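You operate a simulated robot arm through the tools that you are given. There is no shell and no other tool.

Carry out the task below with a simulated robot arm. There is one attempt and no reset: what you move stays moved.

JOB
Put things in order on the open top of the cabinet table. At the end: the small yellow bottle (marked "COLOUR") stands where the silver oil dish stood; the purple cup is in the teal bucket; the silver oil dish is on the black tray; the orange tin stands where the small yellow bottle stood; whatever was shut is shut again. Leave all else as you found it, and nothing knocked over.

Only the result counts: the job must be done as asked and must still hold three seconds after the hand-in. Knocking over, shifting, dropping, spilling or breaking anything else fails it.

ROBOT AND FRAMES
A 6-joint arm with a two-finger parallel gripper, fixed in place. Base frame: the origin is at the foot of the arm, x ahead of it, y to its left, z up; the work surface is at about z = 0. Units: m, degrees, N and s.
With the tool pointing down near the work surface it reaches from about 0.18 to 0.46 m from the base axis. Its first joint turns from -70.0 to 70.0 degrees. Payload 1.9 kg.
Tool frame: the origin (TCP) lies between the finger pads and is the grasp point; the fingertips stand 0.023 m ahead of it; z points along the fingers, y is the line along which they close. Largest opening 0.094 m; finger width 0.038, thickness 0.01; the body of the gripper, 0.054 by 0.096 m, starts 0.039 m behind the TCP.
Orientation is that of the tool frame in the base frame, as a unit quaternion [x, y, z, w]. With the fingers straight down and closing along the base's y, the tool's x points along the base's -x, its y along +y and its z along -z.

CONTROLS
- The arm moves only by the tool apply_moves. Its argument "increments" is a list of rows, each a list of 3 entries, a list of its own where there are three numbers: the closure, from 0 (fully open) to 1 (shut), then the shift along the base's x, y, z in units of 400 mm (1.0 is 400 mm), then the turn, a rotation vector about the base's x, y, z in units of 180 degrees (1.0 is 180 degrees). In form: [[grip, [x, y, z], [wx, wy, wz]], ...]. A call has 1 to 20 rows; each row is the pose to reach, as a shift and turn from the pose commanded when the call began. A call with a number of a shift or a turn outside -1 to 1 is refused whole. A row lasts 0.2 s, in which the tool goes at most 0.05 m and 8.6 degrees; a call with a longer step from one row to the next is refused whole, and so is a gripper value outside its range. A pose out of reach is approached as far as the arm can. The call stops where the force on the tool passes 40 N (or 10 N more than at its start, if that is more) or the arm is blocked; 0.2 s more then pass. The fingers move at their own pace (about 0.108 m/s each) and stop on an object; they squeeze with about 31 N. The grip force told is the motor's: it shows also when the fingers shut on nothing. Time passes only in rows, and 0.2 s behind the last, so rows that repeat a pose let the fingers close. The reply holds the time, the measured pose of the TCP, the force on the tool along the base axes, the opening and the grip force, in the units named above and with some noise, with the torque about the TCP (base axes, N m) and any sound that the robot's microphone picked up.
- Cameras (640 x 400 px; columns grow to the right, rows downward): "scene" is fixed at [0.0597, 0.3179, 0.4259]; the picture's right is [-0.72, -0.70, 0.00], its down [-0.41, 0.42, -0.81] and it looks along [0.57, -0.58, -0.59] (base axes); focal length 214 px, centre (320, 200). "wrist" rides on the gripper at [0.087, 0.016, -0.074] in the tool frame; the picture's right is [-0.18, 0.98, 0.00], its down [-0.58, -0.11, -0.81] and it looks along [-0.79, -0.15, 0.59] (tool axes); focal length 243 px, centre (320, 200). There is no depth. A picture from a camera that has moved, and an enlarged one, comes with that camera's place and axes in the base frame and with its lens.
- grab_frame(camera): a new picture of that camera. The clock stands still meanwhile.
- inspect(camera, box): a new picture of the part [left, top, right, bottom] of that camera's present view, enlarged. The clock stands still meanwhile.
- hand_in(): hands the job in; it is judged then, once.

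Nothing tells you positions but the pictures and the camera data. Unless the task says otherwise, let go and move clear before handing in.

The tools are called after "Request:" as a command line: name --argument value ..., lists and objects as JSON in quotes. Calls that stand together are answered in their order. apply_moves: Moves the arm, as the interface text tells. Its arguments: {"type":"object","properties":{"increments":{"type":"array","items":{"type":"array"}}},"required":["increments"]} The other tools are called the same way: grab_frame (camera) takes a picture; inspect (camera, box) takes an enlarged picture of a part of a camera's view; hand_in () hands the job in.

At the start:

```text
t: 0.0
eef_pos: [0.2873, 0.0283, 0.385]
orientation: [0.001, 1.0, 0.001, 0.0]
wrist_force: [-0.7, 0.3, -0.8]
moment: [0.0, -0.01, -0.02]
gripper_width: 0.0937
grasp_force: 0.0
```

scene: 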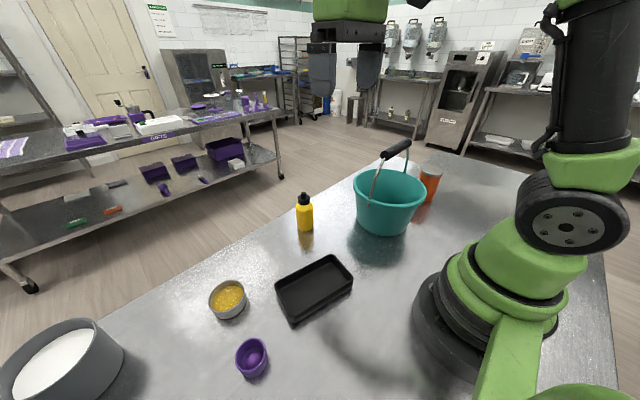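
wrist: 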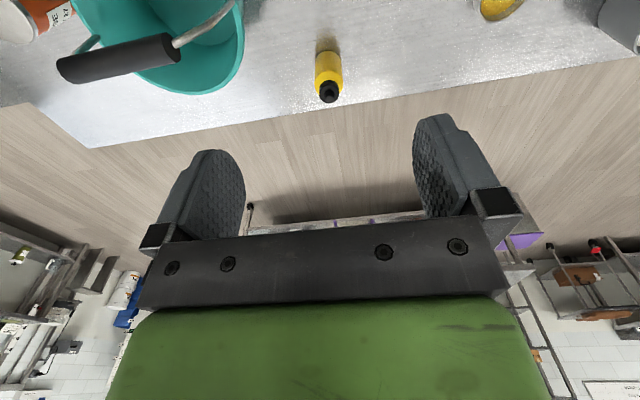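

I see the yellow bottle, teal bucket (with a swing handle), orange tin behind it, black tray, silver dish with yellow oil, purple cup, and a grey pot at the table's edge. I'll look closer before moving anything.

Request:
inspect --camera "scene" --box '[180, 230, 380, 390]'

Request:
inspect --camera "scene" --box '[270, 120, 470, 250]'

Request:
inspect --camera "wrist" --box '[0, 0, 640, 130]'

Request:
inspect --camera "scene" --box '[0, 280, 200, 400]'

```text
2.50 times, centred on (280, 310) of scene
camera zoom: at [0.0597, 0.3179, 0.4259], right [-0.72, -0.7, 0.0], down [-0.41, 0.42, -0.81], along [0.57, -0.58, -0.59], focal length 536 px, centre (420, -75)
```

zoom: 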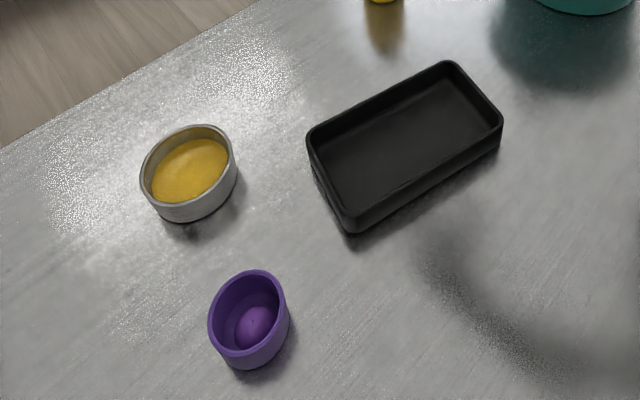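

```text
3.08 times, centred on (370, 185) of scene
camera zoom: at [0.0597, 0.3179, 0.4259], right [-0.72, -0.7, 0.0], down [-0.41, 0.42, -0.81], along [0.57, -0.58, -0.59], focal length 660 px, centre (166, 246)
```

zoom: 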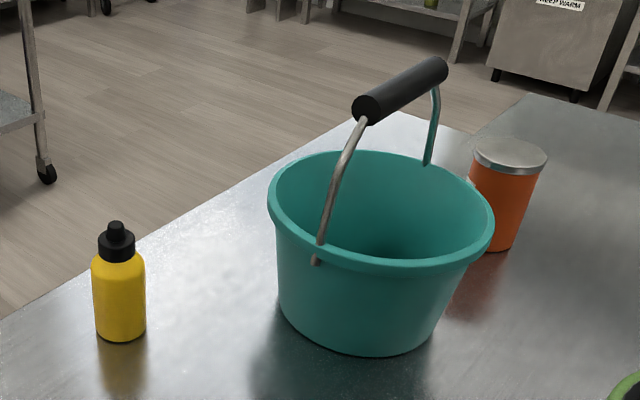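

```text
1.00 times, centred on (320, 65) of wrist (not enlarged: the box is as wide or as high as the picture)
camera zoom: at [0.2006, 0.0438, 0.4611], right [0.18, 0.98, 0.0], down [0.58, -0.11, 0.81], along [0.79, -0.15, -0.59], focal length 243 px, centre (320, 335)
```

zoom: 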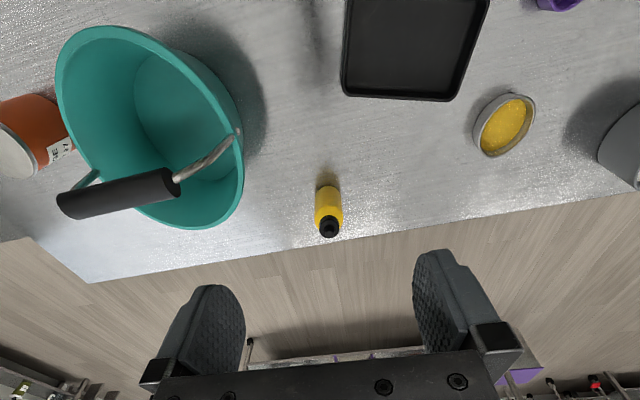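

```text
3.20 times, centred on (100, 340) of scene
camera zoom: at [0.0597, 0.3179, 0.4259], right [-0.72, -0.7, 0.0], down [-0.41, 0.42, -0.81], along [0.57, -0.58, -0.59], focal length 686 px, centre (1024, -248)
```

zoom: 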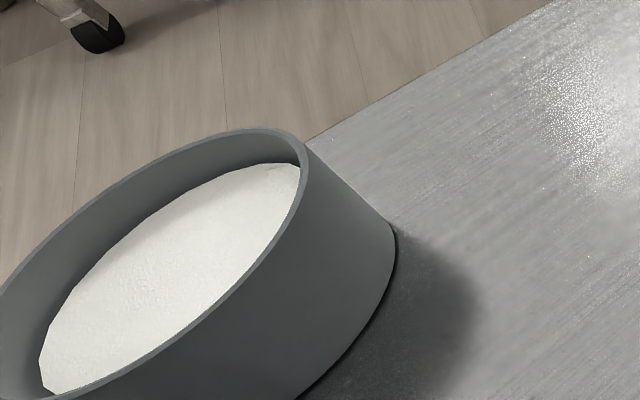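

The bottle stands at about (0.40, 0.026), the dish at (0.35, 0.28), the tray centre at (0.25, 0.14), the cup at (0.224, 0.302), the bucket at (0.265, -0.165) and the tin at (0.22, -0.355). I'll take more enlarged views to tighten these before moving.

Request:
inspect --camera "wrist" --box '[0, 0, 400, 10]'

Request:
inspect --camera "wrist" --box '[240, 0, 640, 10]'

Request:
inspect --camera "scene" --box '[190, 265, 290, 325]'

Request:
inspect --camera "scene" --box '[215, 325, 295, 385]'

Request:
inspect --camera "scene" --box '[390, 130, 480, 220]'

Request:
inspect --camera "scene" --box '[280, 180, 340, 240]'

```text
1.60 times, centred on (200, 5) of wrist
camera zoom: at [0.2006, 0.0438, 0.4611], right [0.18, 0.98, 0.0], down [0.58, -0.11, 0.81], along [0.79, -0.15, -0.59], focal length 388 px, centre (512, 512)
```

zoom: 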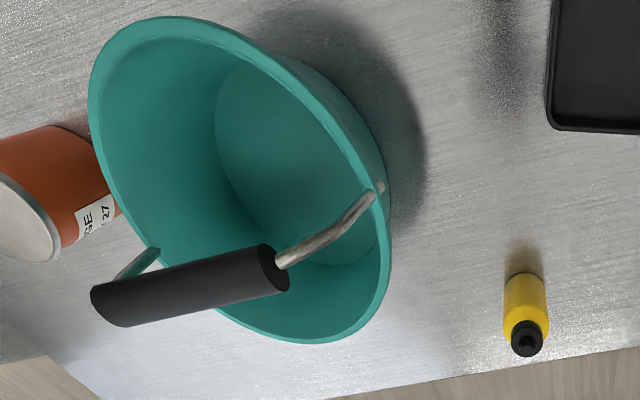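

```text
1.60 times, centred on (440, 5) of wrist
camera zoom: at [0.2006, 0.0438, 0.4611], right [0.18, 0.98, 0.0], down [0.58, -0.11, 0.81], along [0.79, -0.15, -0.59], focal length 388 px, centre (128, 512)
```

zoom: 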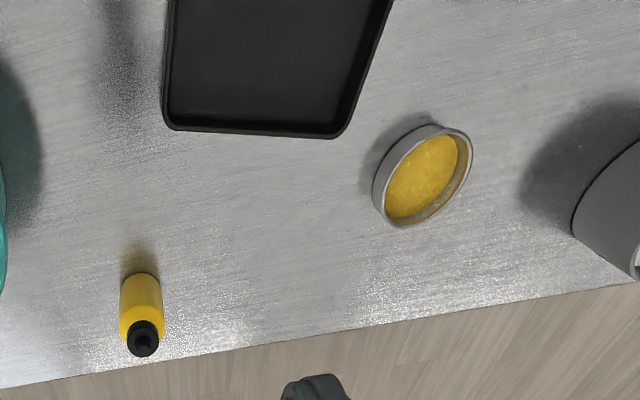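

```text
6.40 times, centred on (240, 295) of scene
camera zoom: at [0.0597, 0.3179, 0.4259], right [-0.72, -0.7, 0.0], down [-0.41, 0.42, -0.81], along [0.57, -0.58, -0.59], focal length 1373 px, centre (832, -408)
```

zoom: 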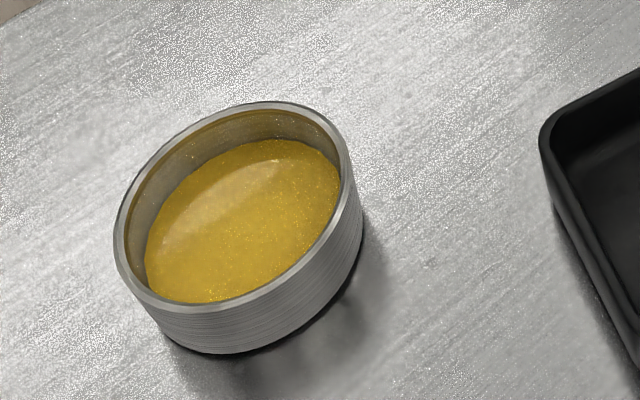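

```text
6.67 times, centred on (255, 355) of scene
camera zoom: at [0.0597, 0.3179, 0.4259], right [-0.72, -0.7, 0.0], down [-0.41, 0.42, -0.81], along [0.57, -0.58, -0.59], focal length 1430 px, centre (753, -833)
```

zoom: 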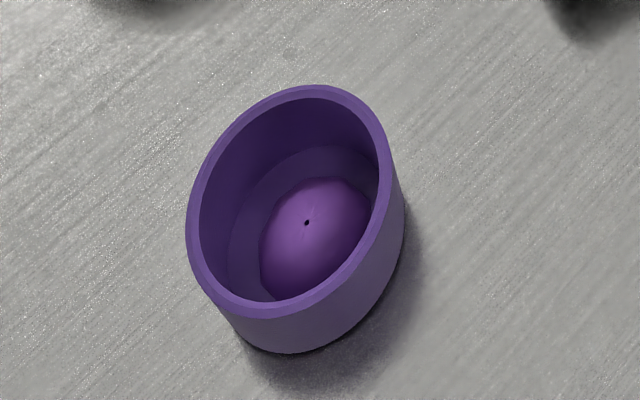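

```text
4.44 times, centred on (435, 175) of scene
camera zoom: at [0.0597, 0.3179, 0.4259], right [-0.72, -0.7, 0.0], down [-0.41, 0.42, -0.81], along [0.57, -0.58, -0.59], focal length 953 px, centre (-191, 311)
```

zoom: 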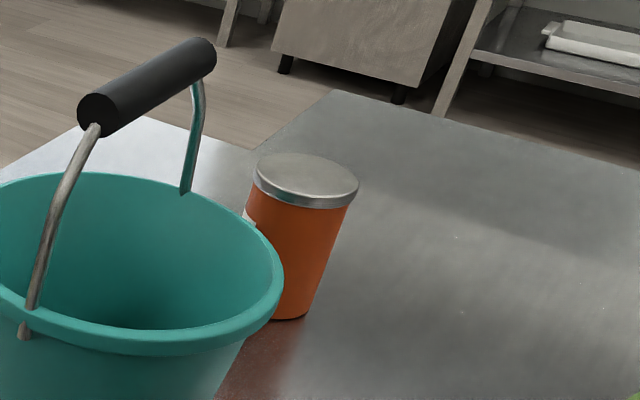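

```text
6.67 times, centred on (310, 210) of scene
camera zoom: at [0.0597, 0.3179, 0.4259], right [-0.72, -0.7, 0.0], down [-0.41, 0.42, -0.81], along [0.57, -0.58, -0.59], focal length 1430 px, centre (387, 133)
```

zoom: 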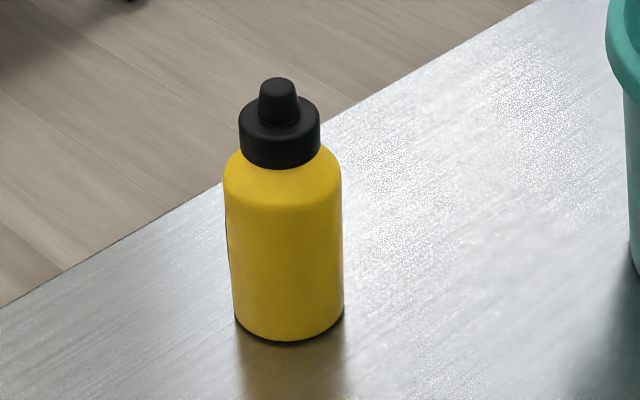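

I now have the dish (0.355, 0.280, diameter about 0.070, full of oil), the cup (0.230, 0.300), the bucket (0.273, -0.168) with its handle upright near x 0.274, and the tin (0.23, -0.36). Next I'll look closely at the tray size and the tin.

Request:
inspect --camera "scene" --box '[268, 246, 364, 326]'

Request:
inspect --camera "wrist" --box '[0, 0, 10, 300]'

Request:
inspect --camera "wrist" --box '[0, 0, 640, 4]'

Request:
inspect --camera "wrist" --box '[632, 0, 640, 300]'

Request:
inspect --camera "scene" --box '[0, 396, 640, 400]'

```text
5.00 times, centred on (316, 286) of scene
camera zoom: at [0.0597, 0.3179, 0.4259], right [-0.72, -0.7, 0.0], down [-0.41, 0.42, -0.81], along [0.57, -0.58, -0.59], focal length 1072 px, centre (340, -230)
```

zoom: 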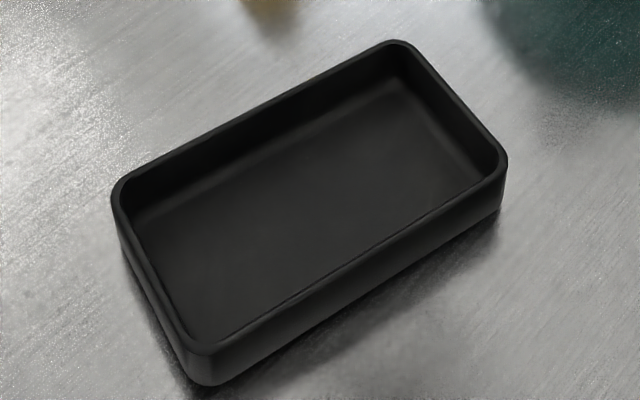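

```text
1.33 times, centred on (5, 150) of wrist
camera zoom: at [0.2006, 0.0438, 0.4611], right [0.18, 0.98, 0.0], down [0.58, -0.11, 0.81], along [0.79, -0.15, -0.59], focal length 324 px, centre (740, 267)
```

zoom: 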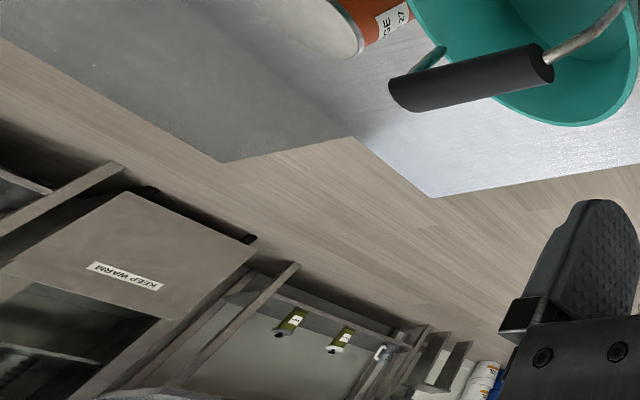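

```text
1.00 times, centred on (320, 2) of wrist (not enlarged: the box is as wide or as high as the picture)
camera zoom: at [0.2006, 0.0438, 0.4611], right [0.18, 0.98, 0.0], down [0.58, -0.11, 0.81], along [0.79, -0.15, -0.59], focal length 243 px, centre (320, 398)
```

zoom: 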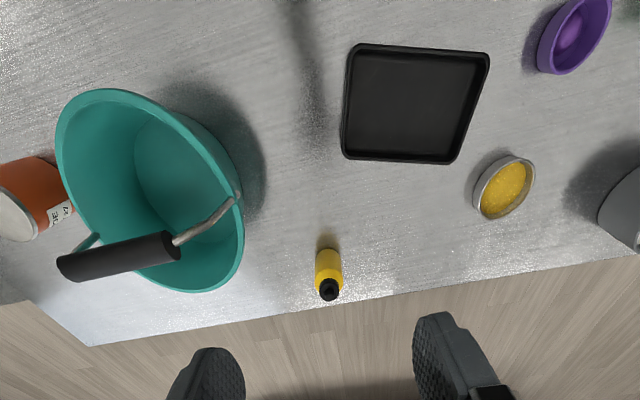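

```text
1.33 times, centred on (636, 150) of wrist
camera zoom: at [0.2006, 0.0438, 0.4611], right [0.18, 0.98, 0.0], down [0.58, -0.11, 0.81], along [0.79, -0.15, -0.59], focal length 324 px, centre (-101, 267)
```

zoom: 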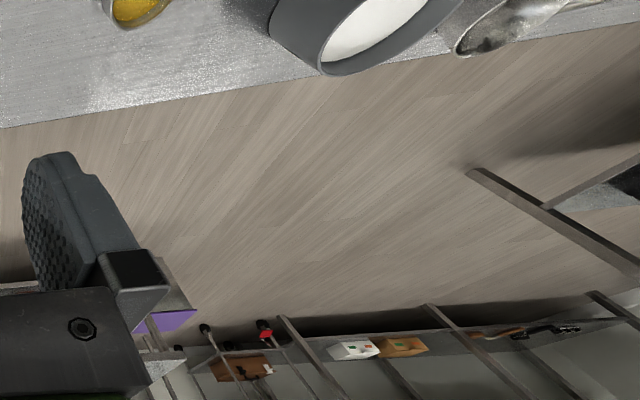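

```text
1.00 times, centred on (320, 398) of scene (not enlarged: the box is as wide or as high as the picture)
camera zoom: at [0.0597, 0.3179, 0.4259], right [-0.72, -0.7, 0.0], down [-0.41, 0.42, -0.81], along [0.57, -0.58, -0.59], focal length 214 px, centre (320, 2)
```

zoom: 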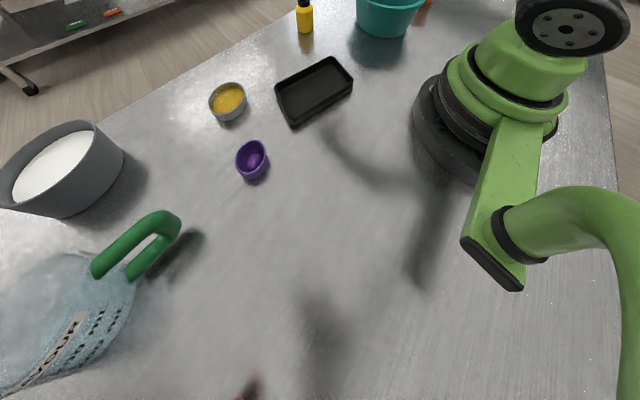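

There is also a clear jug with a green handle left of the cup, outside the normal view. I'll check how near it is to the cup.

Request:
inspect --camera "scene" --box '[0, 396, 320, 400]'

Request:
inspect --camera "scene" --box '[0, 200, 4, 400]'

Request:
inspect --camera "wrist" --box '[440, 0, 640, 4]'

Request:
inspect --camera "wrist" --box '[636, 0, 640, 400]'

```text
2.00 times, centred on (160, 398) of scene
camera zoom: at [0.0597, 0.3179, 0.4259], right [-0.72, -0.7, 0.0], down [-0.41, 0.42, -0.81], along [0.57, -0.58, -0.59], focal length 429 px, centre (640, -196)
```

zoom: 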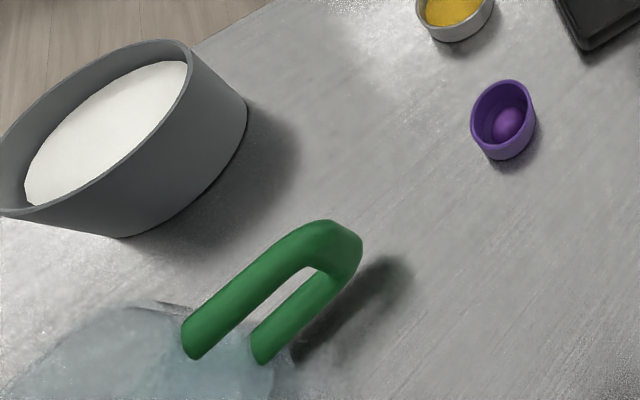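

```text
2.00 times, centred on (2, 300) of scene
camera zoom: at [0.0597, 0.3179, 0.4259], right [-0.72, -0.7, 0.0], down [-0.41, 0.42, -0.81], along [0.57, -0.58, -0.59], focal length 429 px, centre (956, 0)
```

zoom: 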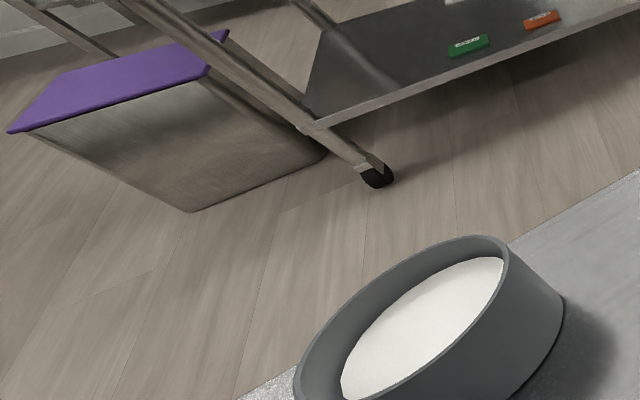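

```text
3.20 times, centred on (540, 2) of wrist
camera zoom: at [0.2006, 0.0438, 0.4611], right [0.18, 0.98, 0.0], down [0.58, -0.11, 0.81], along [0.79, -0.15, -0.59], focal length 776 px, centre (-384, 834)
```

zoom: 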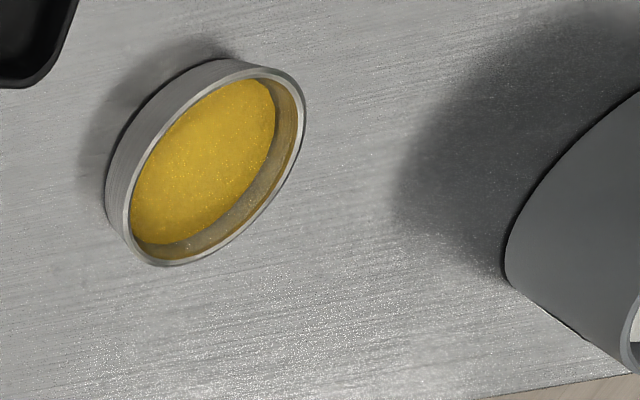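

```text
1.00 times, centred on (638, 200) of wrist (not enlarged: the box is as wide or as high as the picture)
camera zoom: at [0.2006, 0.0438, 0.4611], right [0.18, 0.98, 0.0], down [0.58, -0.11, 0.81], along [0.79, -0.15, -0.59], focal length 243 px, centre (2, 200)
```

zoom: 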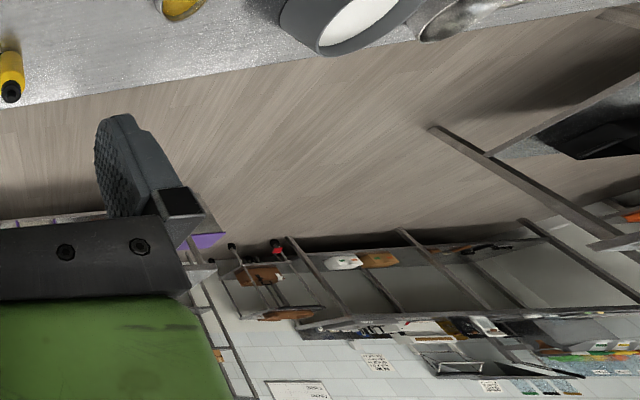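

The jug's handle end is near (0.21, 0.395), so I'll keep clear of it. I'll lower the wrist camera toward the tray and dish to measure whether and how the dish fits.

Request:
apply_moves --increments '[[0, [-0.02, 0.03, -0.05], [0, 0, 0]], [0, [-0.045, 0.06, -0.115], [0, 0, 0]], [0, [-0.07, 0.1, -0.19], [0, 0, 0]], [0, [-0.1, 0.14, -0.27], [0, 0, 0]], [0, [-0.13, 0.18, -0.35], [0, 0, 0]], [0, [-0.155, 0.22, -0.42], [0, 0, 0]], [0, [-0.168, 0.24, -0.4625], [0, 0, 0]], [0, [-0.168, 0.24, -0.4625], [0, 0, 0]]]'

```text
t: 1.8
eef_pos: [0.2194, 0.1231, 0.2016]
orientation: [0.0, 1.0, 0.001, 0.0]
wrist_force: [-0.8, -0.6, -0.4]
moment: [-0.03, 0.0, -0.01]
gripper_width: 0.0941
grasp_force: 0.1
```

The arm is now above the tray. I'll look at the tray, dish and cup from here.

Request:
grab_frame --camera "wrist"

Request:
inspect --camera "wrist" --box '[0, 0, 640, 4]'

Request:
inspect --camera "wrist" --box '[180, 0, 500, 200]'

```text
taken
camera wrist: at [0.1327, 0.1394, 0.2759], right [0.18, 0.98, 0.0], down [0.58, -0.11, 0.81], along [0.79, -0.15, -0.59], focal length 243 px, centre (320, 200)
```

wrist: 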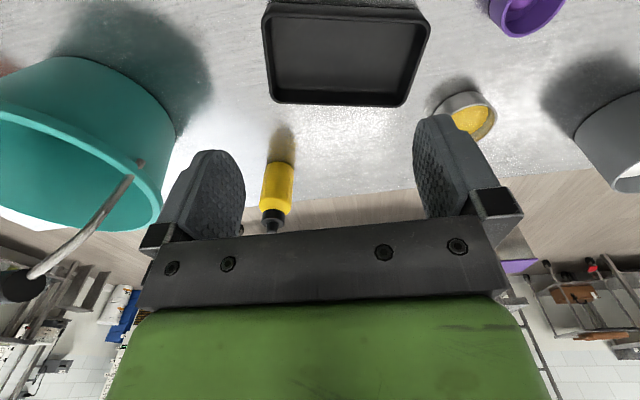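

```text
1.00 times, centred on (320, 2) of wrist (not enlarged: the box is as wide or as high as the picture)
camera zoom: at [0.1327, 0.1394, 0.2759], right [0.18, 0.98, 0.0], down [0.58, -0.11, 0.81], along [0.79, -0.15, -0.59], focal length 243 px, centre (320, 398)
```

zoom: 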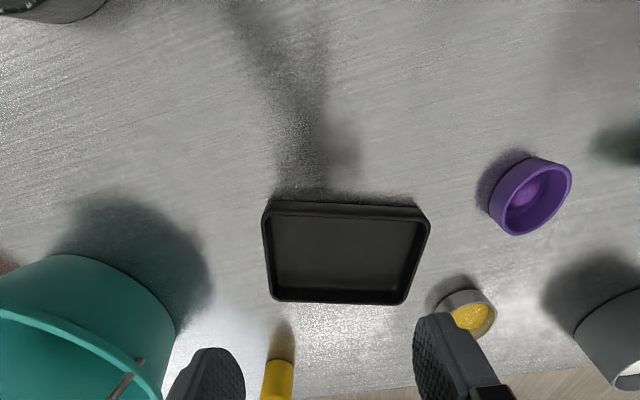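

```text
2.00 times, centred on (340, 100) of wrist
camera zoom: at [0.1327, 0.1394, 0.2759], right [0.18, 0.98, 0.0], down [0.58, -0.11, 0.81], along [0.79, -0.15, -0.59], focal length 485 px, centre (280, 400)
```

zoom: 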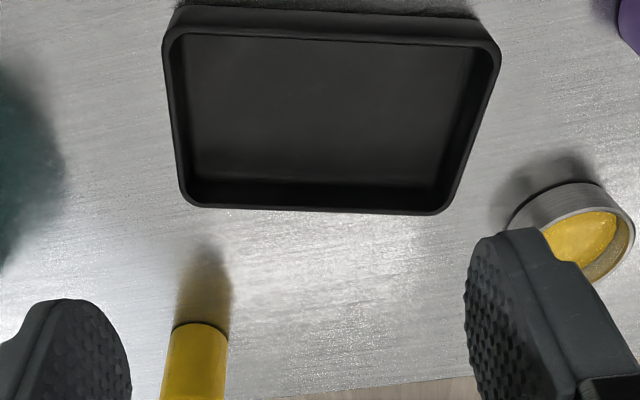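

I'll zoom on the tray's rim and the dish from this pose to compare their sizes.

Request:
inspect --camera "wrist" --box '[255, 0, 435, 4]'

Request:
inspect --camera "wrist" --box '[270, 60, 350, 110]'

Request:
inspect --camera "wrist" --box '[360, 60, 520, 160]'

Request:
inspect --camera "scene" --box '[268, 246, 364, 326]'

```text
3.56 times, centred on (345, 2) of wrist
camera zoom: at [0.1327, 0.1394, 0.2759], right [0.18, 0.98, 0.0], down [0.58, -0.11, 0.81], along [0.79, -0.15, -0.59], focal length 863 px, centre (231, 904)
```

zoom: 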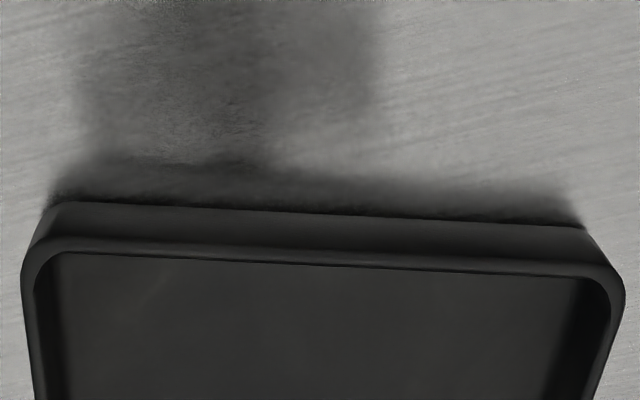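

```text
8.00 times, centred on (310, 85) of wrist
camera zoom: at [0.1327, 0.1394, 0.2759], right [0.18, 0.98, 0.0], down [0.58, -0.11, 0.81], along [0.79, -0.15, -0.59], focal length 1941 px, centre (400, 1120)
```

zoom: 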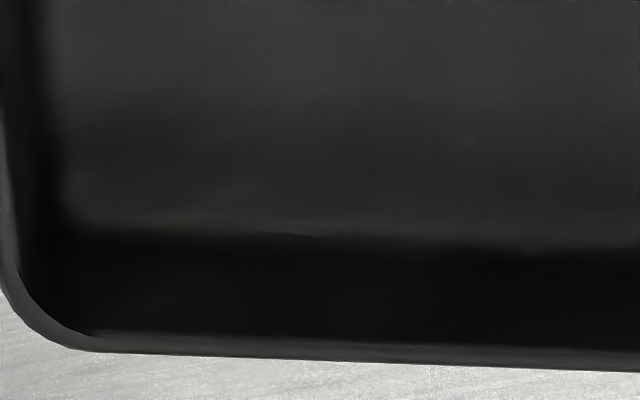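

```text
4.00 times, centred on (440, 110) of wrist
camera zoom: at [0.1327, 0.1394, 0.2759], right [0.18, 0.98, 0.0], down [0.58, -0.11, 0.81], along [0.79, -0.15, -0.59], focal length 970 px, centre (-160, 560)
```

zoom: 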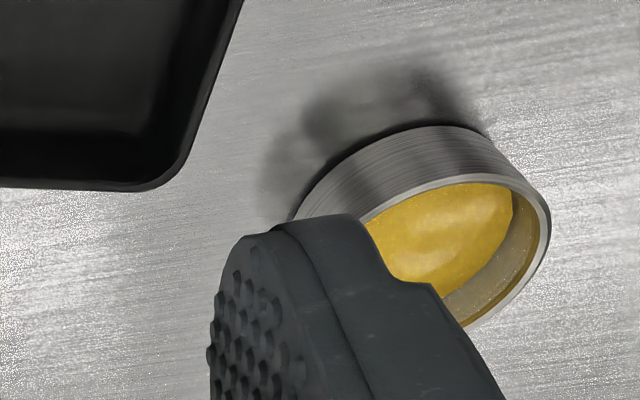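

```text
5.00 times, centred on (316, 286) of scene
camera zoom: at [0.0597, 0.318, 0.4259], right [-0.72, -0.7, 0.0], down [-0.41, 0.42, -0.81], along [0.57, -0.58, -0.59], focal length 1072 px, centre (340, -230)
```

zoom: 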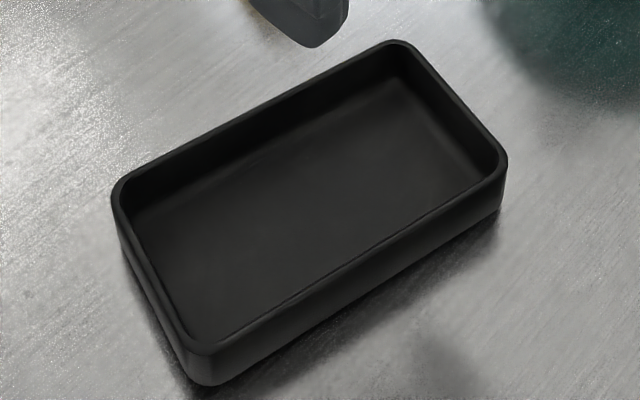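

The tray looks a little wider than the dish. I'll measure the opposing rims with strong zooms to be sure.

Request:
inspect --camera "scene" --box '[284, 254, 312, 272]'

Request:
inspect --camera "scene" --box '[306, 288, 334, 306]'

Request:
inspect --camera "scene" --box '[268, 274, 308, 326]'

Request:
inspect --camera "scene" --box '[330, 246, 362, 290]'

```text
16.00 times, centred on (298, 263) of scene
camera zoom: at [0.0597, 0.318, 0.4259], right [-0.72, -0.7, 0.0], down [-0.41, 0.42, -0.81], along [0.57, -0.58, -0.59], focal length 3432 px, centre (672, -808)
```

zoom: 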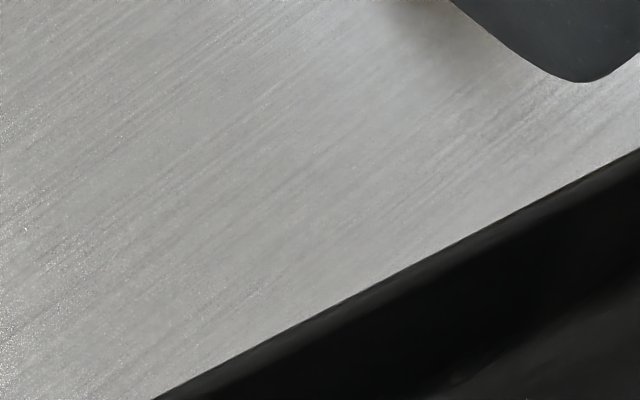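

```text
16.00 times, centred on (320, 297) of scene
camera zoom: at [0.0597, 0.318, 0.4259], right [-0.72, -0.7, 0.0], down [-0.41, 0.42, -0.81], along [0.57, -0.58, -0.59], focal length 3432 px, centre (320, -1352)
```

zoom: 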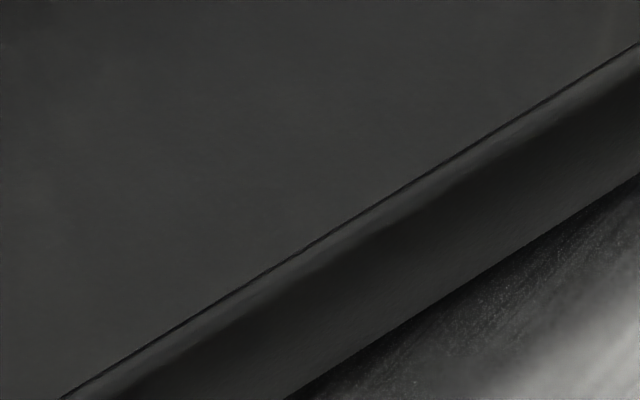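

```text
7.69 times, centred on (288, 300) of scene
camera zoom: at [0.0597, 0.318, 0.4259], right [-0.72, -0.7, 0.0], down [-0.41, 0.42, -0.81], along [0.57, -0.58, -0.59], focal length 1650 px, centre (566, -569)
```

zoom: 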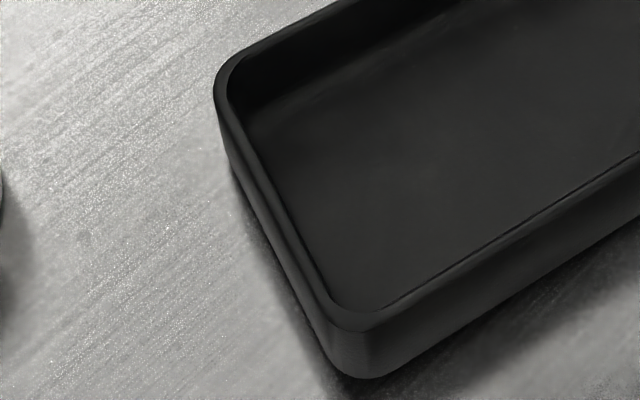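

```text
9.09 times, centred on (346, 268) of scene
camera zoom: at [0.0597, 0.318, 0.4259], right [-0.72, -0.7, 0.0], down [-0.41, 0.42, -0.81], along [0.57, -0.58, -0.59], focal length 1950 px, centre (84, -418)
```

zoom: 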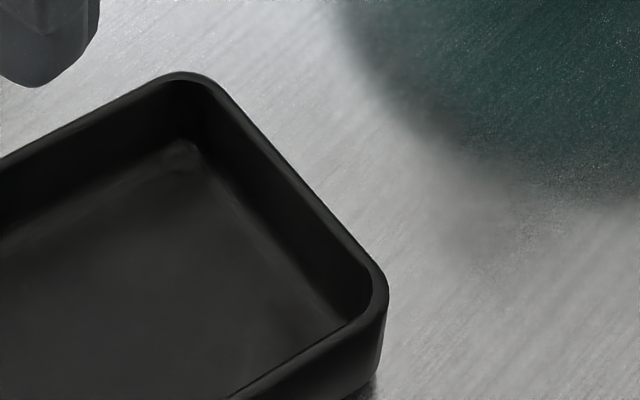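

The tray is about 0.150 x 0.085 outside and about 0.079 wide inside, centred at (0.2515, 0.139) with its long axis turned -12.7°. The 0.070 dish fits inside with about 4 mm to spare each side. Next I move above the dish with the tool turned radially, to measure the dish.

Request:
apply_moves --increments '[[0, [0.03, 0.04, -0.01], [0, 0, 0.02]], [0, [0.07, 0.09, -0.02], [0, 0, 0.05]], [0, [0.11, 0.14, -0.03], [0, 0, 0.09]], [0, [0.15, 0.19, -0.04], [0, 0, 0.13]], [0, [0.19, 0.24, -0.05], [0, 0, 0.165]], [0, [0.225, 0.285, -0.06], [0, 0, 0.195]], [0, [0.25, 0.31, -0.07], [0, 0, 0.2111]], [0, [0.25, 0.31, -0.07], [0, 0, 0.2111]]]'

Request:
grab_frame --camera "wrist"

```text
t: 3.6
eef_pos: [0.3193, 0.2474, 0.1732]
orientation: [-0.326, 0.945, 0.001, -0.001]
wrist_force: [-0.6, 0.1, 0.2]
moment: [0.01, 0.0, -0.01]
gripper_width: 0.0938
grasp_force: 0.0
```

```text
taken
camera wrist: at [0.2414, 0.2068, 0.2481], right [-0.46, 0.89, 0.0], down [0.53, 0.27, 0.81], along [0.71, 0.37, -0.59], focal length 243 px, centre (320, 200)
```

wrist: 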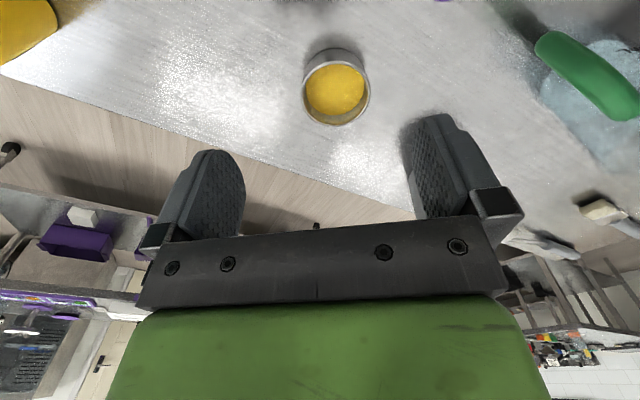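

The dish is in clear view between the fingers. I'll zoom to find its centre.

Request:
inspect --camera "wrist" --box '[280, 35, 400, 135]'

Request:
inspect --camera "wrist" --box '[380, 0, 640, 150]'

```text
4.00 times, centred on (340, 85) of wrist
camera zoom: at [0.2414, 0.2068, 0.2481], right [-0.46, 0.89, 0.0], down [0.53, 0.27, 0.81], along [0.71, 0.37, -0.59], focal length 970 px, centre (240, 660)
```

zoom: 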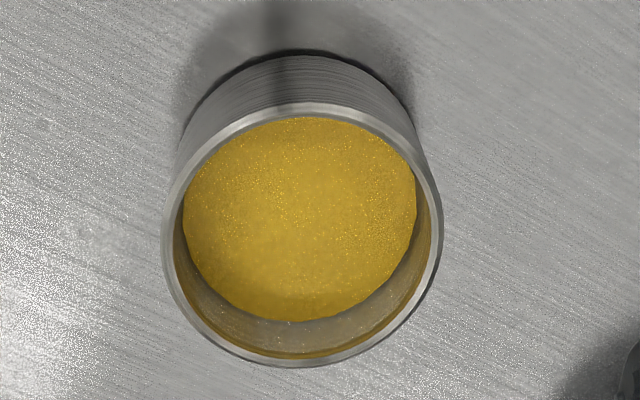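

```text
2.46 times, centred on (510, 75) of wrist
camera zoom: at [0.2414, 0.2068, 0.2481], right [-0.46, 0.89, 0.0], down [0.53, 0.27, 0.81], along [0.71, 0.37, -0.59], focal length 597 px, centre (-148, 508)
```

zoom: 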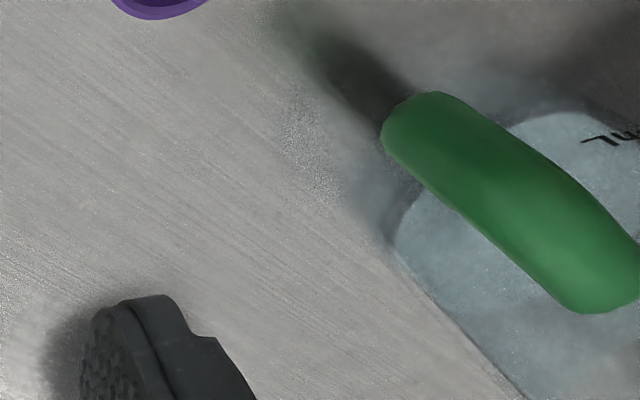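

The dish centre comes out at about (0.355, 0.284). I'll move above it at z ≈ 0.10 and check the alignment again before going down.

Request:
apply_moves --increments '[[0, [0.02, 0.02, -0.03], [0, 0, 0]], [0, [0.045, 0.046, -0.08], [0, 0, 0]], [0, [0.07, 0.072, -0.13], [0, 0, 0]], [0, [0.0888, 0.0913, -0.17], [0, 0, 0]], [0, [0.0888, 0.0913, -0.1825], [0, 0, 0]], [0, [0.0888, 0.0913, -0.1825], [0, 0, 0]]]'

Request:
grab_frame --camera "wrist"

Request:
grab_frame --camera "scene"

```text
t: 5.0
eef_pos: [0.3546, 0.2849, 0.0995]
orientation: [-0.326, 0.946, 0.001, 0.0]
wrist_force: [-0.1, 0.2, 0.5]
moment: [-0.02, -0.02, 0.01]
gripper_width: 0.094
grasp_force: 0.1
```

```text
taken
camera wrist: at [0.2773, 0.2435, 0.1748], right [-0.46, 0.89, 0.0], down [0.53, 0.27, 0.81], along [0.72, 0.37, -0.59], focal length 243 px, centre (320, 200)
```

wrist: 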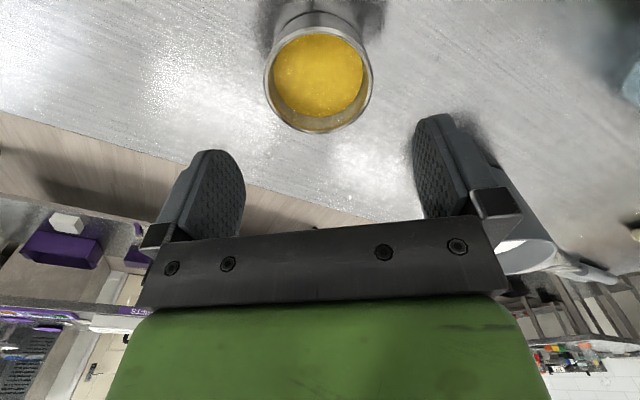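

```text
taken
```

scene: 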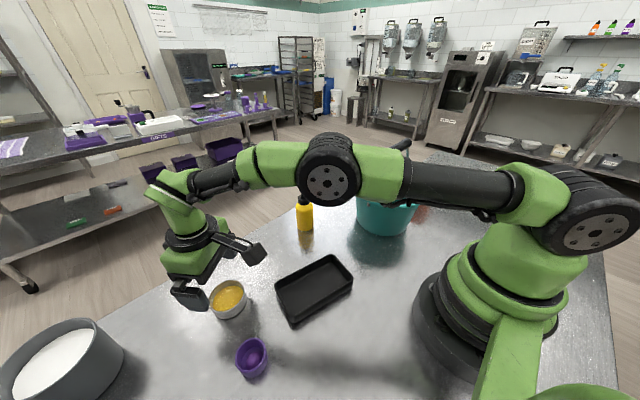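

The gripper hovers over the dish. One more zoom to check the centring.

Request:
inspect --camera "wrist" --box '[240, 0, 400, 140]'

```text
2.86 times, centred on (320, 70) of wrist
camera zoom: at [0.2773, 0.2435, 0.1748], right [-0.46, 0.89, 0.0], down [0.53, 0.27, 0.81], along [0.72, 0.37, -0.59], focal length 693 px, centre (320, 571)
```

zoom: 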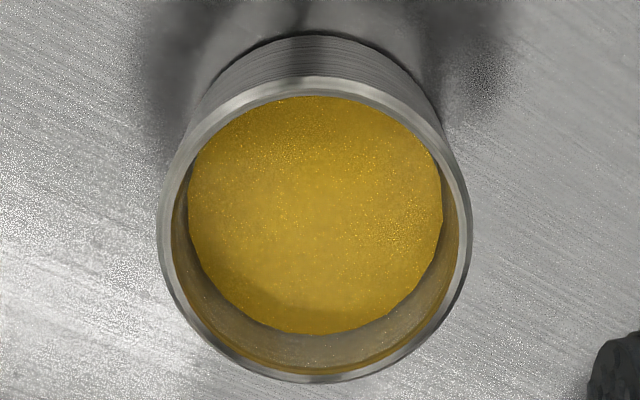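

The dish is centred between the fingers to within 1 mm, so I descend slowly to z ≈ 0.028.

Request:
apply_moves --increments '[[0, [0, 0, -0.025], [0, 0, 0]], [0, [0, 0, -0.06], [0, 0, 0]], [0, [0, 0, -0.1], [0, 0, 0]], [0, [0, 0, -0.135], [0, 0, 0]], [0, [0, 0, -0.16], [0, 0, 0]], [0, [0, 0, -0.173], [0, 0, 0]], [0, [0, 0, -0.1785], [0, 0, 0]], [0, [0, 0, -0.1785], [0, 0, 0]]]'

Request:
grab_frame --camera "wrist"

Request:
inspect --camera "scene" --box '[150, 240, 290, 340]'

```text
t: 6.8
eef_pos: [0.3548, 0.2857, 0.0281]
orientation: [-0.325, 0.946, 0.0, 0.0]
wrist_force: [-0.4, 0.4, 0.5]
moment: [0.01, 0.01, -0.01]
gripper_width: 0.094
grasp_force: 0.0
```

```text
taken
camera wrist: at [0.2769, 0.2439, 0.104], right [-0.46, 0.89, 0.0], down [0.53, 0.27, 0.81], along [0.72, 0.37, -0.59], focal length 243 px, centre (320, 200)
```

wrist: 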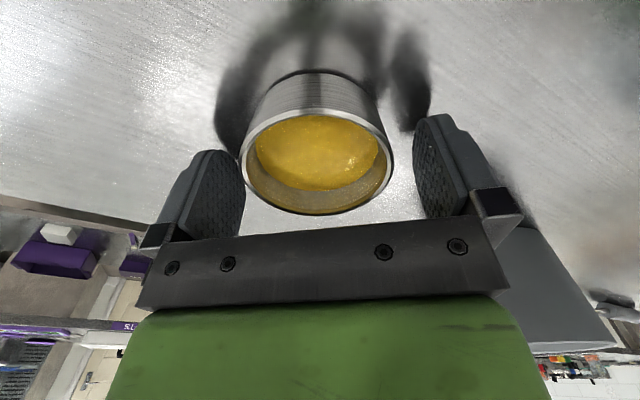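

```text
4.00 times, centred on (220, 290) of scene
camera zoom: at [0.0597, 0.3179, 0.4259], right [-0.72, -0.7, 0.0], down [-0.41, 0.42, -0.81], along [0.57, -0.58, -0.59], focal length 858 px, centre (720, -160)
```

zoom: 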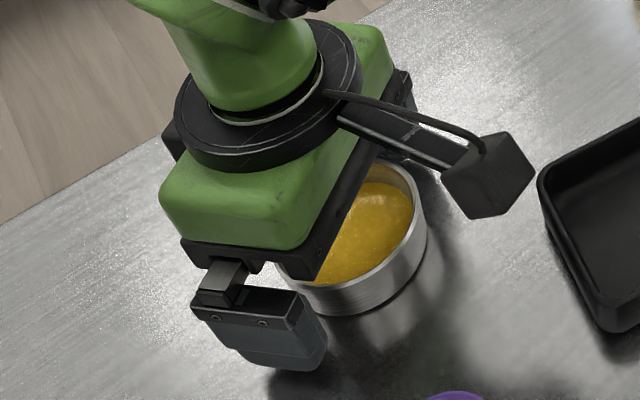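

The fingers straddle the dish with its rim between the pads. I close gently onto it and check.

Request:
apply_moves --increments '[[0.1, [0, 0, 0], [0, 0, 0]], [0.16, [0, 0, 0], [0, 0, 0]], [0.2, [0, 0, 0], [0, 0, 0]], [0.22, [0, 0, 0], [0, 0, 0]], [0.24, [0, 0, 0], [0, 0, 0]], [0.26, [0, 0, 0], [0, 0, 0]], [0.28, [0, 0, 0], [0, 0, 0]], [0.3, [0, 0, 0], [0, 0, 0]]]'

Request:
inspect --camera "scene" --box '[120, 110, 440, 310]'

Request:
grab_frame --camera "wrist"

```text
t: 8.6
eef_pos: [0.3554, 0.2839, 0.0299]
orientation: [-0.325, 0.946, 0.0, 0.001]
wrist_force: [0.8, -1.5, 1.7]
moment: [-0.01, 0.02, 0.02]
gripper_width: 0.0669
grasp_force: 31.2
```

```text
2.00 times, centred on (280, 210) of scene
camera zoom: at [0.0597, 0.3179, 0.4259], right [-0.72, -0.7, 0.0], down [-0.41, 0.42, -0.81], along [0.57, -0.58, -0.59], focal length 429 px, centre (400, 180)
```

zoom: 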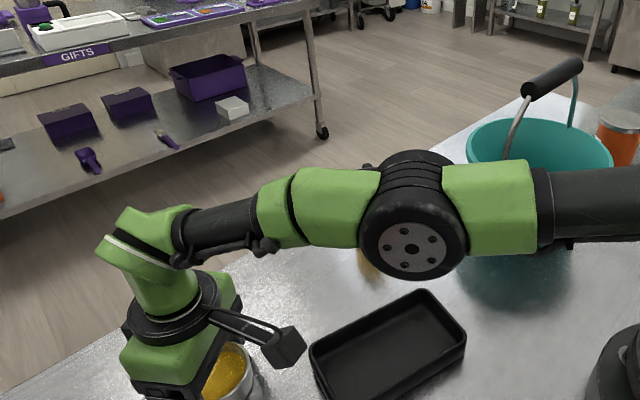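

```text
taken
camera wrist: at [0.2769, 0.2439, 0.1041], right [-0.46, 0.89, 0.0], down [0.53, 0.27, 0.81], along [0.72, 0.37, -0.59], focal length 243 px, centre (320, 200)
```

wrist: 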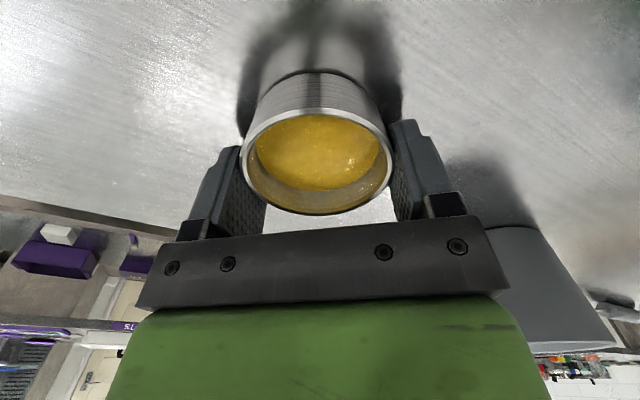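

The dish is gripped firmly (opening 0.067, force 31 N). I lift it slowly and keep it level.

Request:
apply_moves --increments '[[0.34, [0, 0, 0], [0, 0, 0]], [0.34, [0, 0, 0.0025], [0, 0, 0]], [0.34, [0, 0, 0.0075], [0, 0, 0]], [0.34, [0, 0, 0.015], [0, 0, 0]], [0.34, [0, 0, 0.0225], [0, 0, 0]], [0.34, [0, 0, 0.0275], [0, 0, 0]], [0.34, [0, 0, 0.03], [0, 0, 0]], [0.34, [0, 0, 0.03], [0, 0, 0]]]'

Request:
grab_frame --camera "wrist"

Request:
inspect --camera "scene" --box '[150, 240, 290, 340]'

```text
t: 10.4
eef_pos: [0.3553, 0.2839, 0.0402]
orientation: [-0.326, 0.946, 0.001, 0.0]
wrist_force: [0.0, 0.7, -1.1]
moment: [0.02, 0.0, 0.01]
gripper_width: 0.0663
grasp_force: 31.4
```

```text
taken
camera wrist: at [0.2775, 0.2438, 0.1156], right [-0.46, 0.89, 0.0], down [0.53, 0.27, 0.81], along [0.72, 0.37, -0.59], focal length 243 px, centre (320, 200)
```

wrist: 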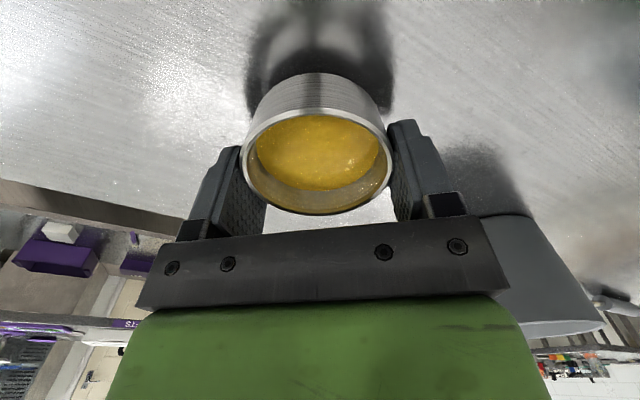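

```text
4.00 times, centred on (220, 290) of scene
camera zoom: at [0.0597, 0.318, 0.4259], right [-0.72, -0.7, 0.0], down [-0.41, 0.42, -0.81], along [0.57, -0.58, -0.59], focal length 858 px, centre (720, -160)
```

zoom: 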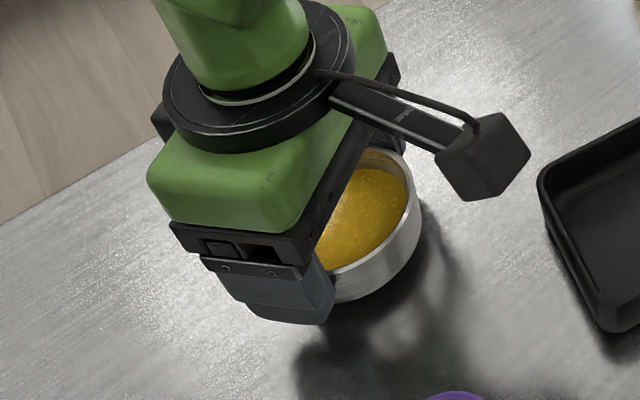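

The dish is off the table and level, with no slip. I keep lifting slowly to clear the tray rim.

Request:
apply_moves --increments '[[0.34, [0, 0, 0.0025], [0, 0, 0]], [0.34, [0, 0, 0.0075], [0, 0, 0]], [0.34, [0, 0, 0.015], [0, 0, 0]], [0.34, [0, 0, 0.024], [0, 0, 0]], [0.34, [0, 0, 0.033], [0, 0, 0]], [0.34, [0, 0, 0.042], [0, 0, 0]], [0.34, [0, 0, 0.051], [0, 0, 0]], [0.34, [0, 0, 0.06], [0, 0, 0]], [0.34, [0, 0, 0.069], [0, 0, 0]], [0.34, [0, 0, 0.078], [0, 0, 0]], [0.34, [0, 0, 0.087], [0, 0, 0]], [0.34, [0, 0, 0.096], [0, 0, 0]], [0.34, [0, 0, 0.104], [0, 0, 0]], [0.34, [0, 0, 0.109], [0, 0, 0]], [0.34, [0, 0, 0.112], [0, 0, 0]], [0.34, [0, 0, 0.1125], [0, 0, 0]]]'

```text
t: 13.8
eef_pos: [0.3553, 0.2826, 0.0858]
orientation: [-0.325, 0.946, 0.0, -0.001]
wrist_force: [0.1, -0.6, -1.9]
moment: [0.0, -0.01, 0.02]
gripper_width: 0.0667
grasp_force: 31.2
```

The dish is at carrying height. I move it slowly toward the tray, turning the tool to match the tray's long axis as I go.

Request:
apply_moves --increments '[[0.34, [-0.0013, -0.0018, 0], [0, 0, -0.0014]], [0.34, [-0.0039, -0.0054, 0], [0, 0, -0.0042]], [0.34, [-0.0078, -0.0109, 0], [0, 0, -0.0085]], [0.34, [-0.013, -0.0181, 0], [0, 0, -0.0141]], [0.34, [-0.0195, -0.0272, 0], [0, 0, -0.0211]], [0.34, [-0.0273, -0.0381, 0], [0, 0, -0.0296]], [0.34, [-0.0364, -0.0508, 0], [0, 0, -0.0394]], [0.34, [-0.0455, -0.0634, 0], [0, 0, -0.0493]], [0.34, [-0.0546, -0.0761, 0], [0, 0, -0.0592]], [0.34, [-0.0637, -0.0888, 0], [0, 0, -0.069]], [0.34, [-0.0728, -0.1015, 0], [0, 0, -0.0789]], [0.34, [-0.0819, -0.1142, 0], [0, 0, -0.0887]], [0.34, [-0.091, -0.1269, 0], [0, 0, -0.0986]], [0.34, [-0.1001, -0.1396, 0], [0, 0, -0.1085]], [0.34, [-0.1079, -0.1504, 0], [0, 0, -0.1169]], [0.34, [-0.1157, -0.1613, 0], [0, 0, -0.1254]], [0.34, [-0.1222, -0.1704, 0], [0, 0, -0.1324]], [0.34, [-0.1266, -0.1765, 0], [0, 0, -0.1372]], [0.34, [-0.1292, -0.1802, 0], [0, 0, -0.14]], [0.34, [-0.13, -0.1812, 0], [0, 0, -0.1409]]]'

Request:
grab_frame --camera "scene"

```text
t: 18.0
eef_pos: [0.3035, 0.2117, 0.0862]
orientation: [-0.11, 0.994, 0.002, 0.0]
wrist_force: [-0.2, 1.1, -1.5]
moment: [0.03, 0.0, -0.02]
gripper_width: 0.0667
grasp_force: 30.8
```

```text
taken
```

scene: 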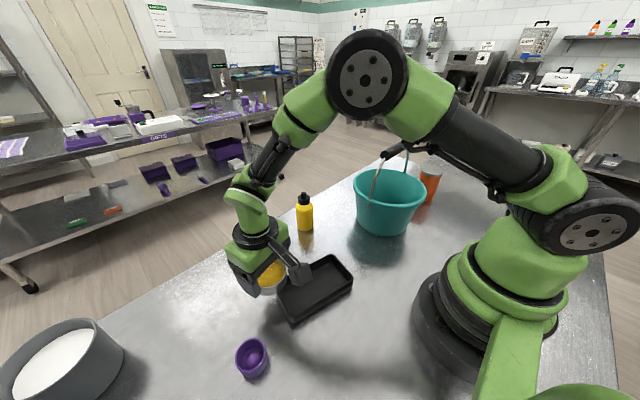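

The dish is level, halfway there, and nothing is disturbed. I continue to above the tray.

Request:
apply_moves --increments '[[0.34, [-0.0013, -0.0018, 0], [0, 0, -0.0014]], [0.34, [-0.0039, -0.0054, 0], [0, 0, -0.0042]], [0.34, [-0.0078, -0.0109, 0], [0, 0, -0.0085]], [0.34, [-0.013, -0.0181, 0], [0, 0, -0.0141]], [0.34, [-0.0195, -0.0272, 0], [0, 0, -0.0211]], [0.34, [-0.0273, -0.0381, 0], [0, 0, -0.0296]], [0.34, [-0.0364, -0.0508, 0], [0, 0, -0.0394]], [0.34, [-0.0455, -0.0634, 0], [0, 0, -0.0493]], [0.34, [-0.0546, -0.0761, 0], [0, 0, -0.0592]], [0.34, [-0.0637, -0.0888, 0], [0, 0, -0.069]], [0.34, [-0.0728, -0.1015, 0], [0, 0, -0.0789]], [0.34, [-0.0819, -0.1142, 0], [0, 0, -0.0887]], [0.34, [-0.091, -0.1269, 0], [0, 0, -0.0986]], [0.34, [-0.1001, -0.1396, 0], [0, 0, -0.1085]], [0.34, [-0.1079, -0.1504, 0], [0, 0, -0.1169]], [0.34, [-0.1157, -0.1613, 0], [0, 0, -0.1254]], [0.34, [-0.1222, -0.1704, 0], [0, 0, -0.1324]], [0.34, [-0.1266, -0.1765, 0], [0, 0, -0.1372]], [0.34, [-0.1292, -0.1802, 0], [0, 0, -0.14]], [0.34, [-0.13, -0.1812, 0], [0, 0, -0.1409]]]'

Request:
grab_frame --camera "scene"

Request:
grab_frame --camera "wrist"

Request:
inspect --camera "wrist" --box '[160, 0, 480, 4]'

Request:
inspect --camera "scene" --box '[248, 226, 376, 336]'

```text
t: 22.2
eef_pos: [0.251, 0.1403, 0.0871]
orientation: [0.112, 0.994, 0.001, -0.001]
wrist_force: [-1.1, -0.2, -2.2]
moment: [-0.01, -0.02, -0.05]
gripper_width: 0.0668
grasp_force: 30.7
```

```text
taken
```

scene: 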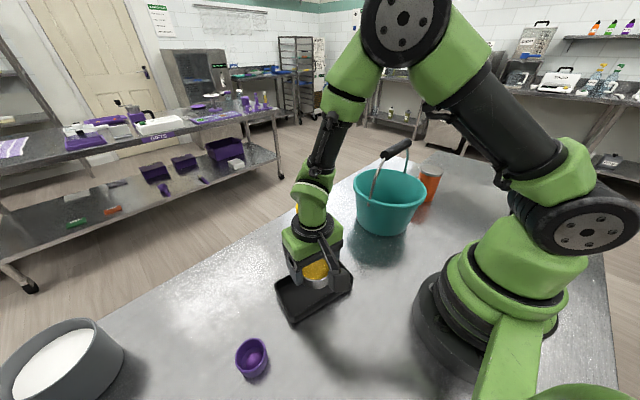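

```text
taken
camera wrist: at [0.1707, 0.1744, 0.161], right [0.4, 0.92, 0.0], down [0.54, -0.24, 0.81], along [0.74, -0.32, -0.59], focal length 243 px, centre (320, 200)
```

wrist: 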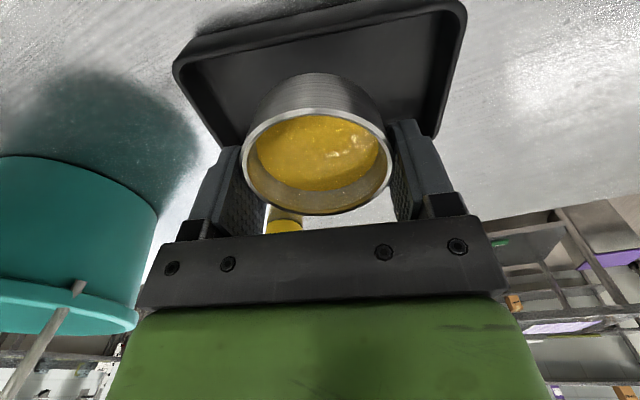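

```text
2.00 times, centred on (320, 2) of wrist
camera zoom: at [0.1707, 0.1744, 0.161], right [0.4, 0.92, 0.0], down [0.54, -0.24, 0.81], along [0.74, -0.32, -0.59], focal length 485 px, centre (320, 596)
```

zoom: 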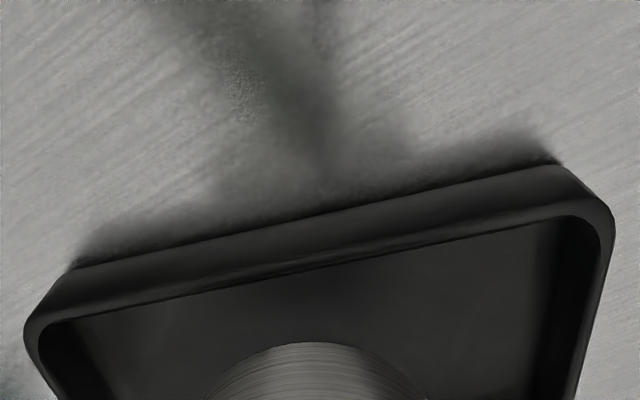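

```text
3.64 times, centred on (312, 281) of scene
camera zoom: at [0.0597, 0.318, 0.4259], right [-0.72, -0.7, 0.0], down [-0.41, 0.42, -0.81], along [0.57, -0.58, -0.59], focal length 780 px, centre (349, -94)
```

zoom: 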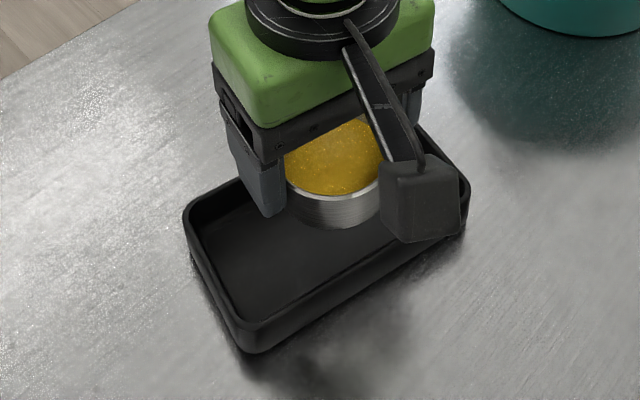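

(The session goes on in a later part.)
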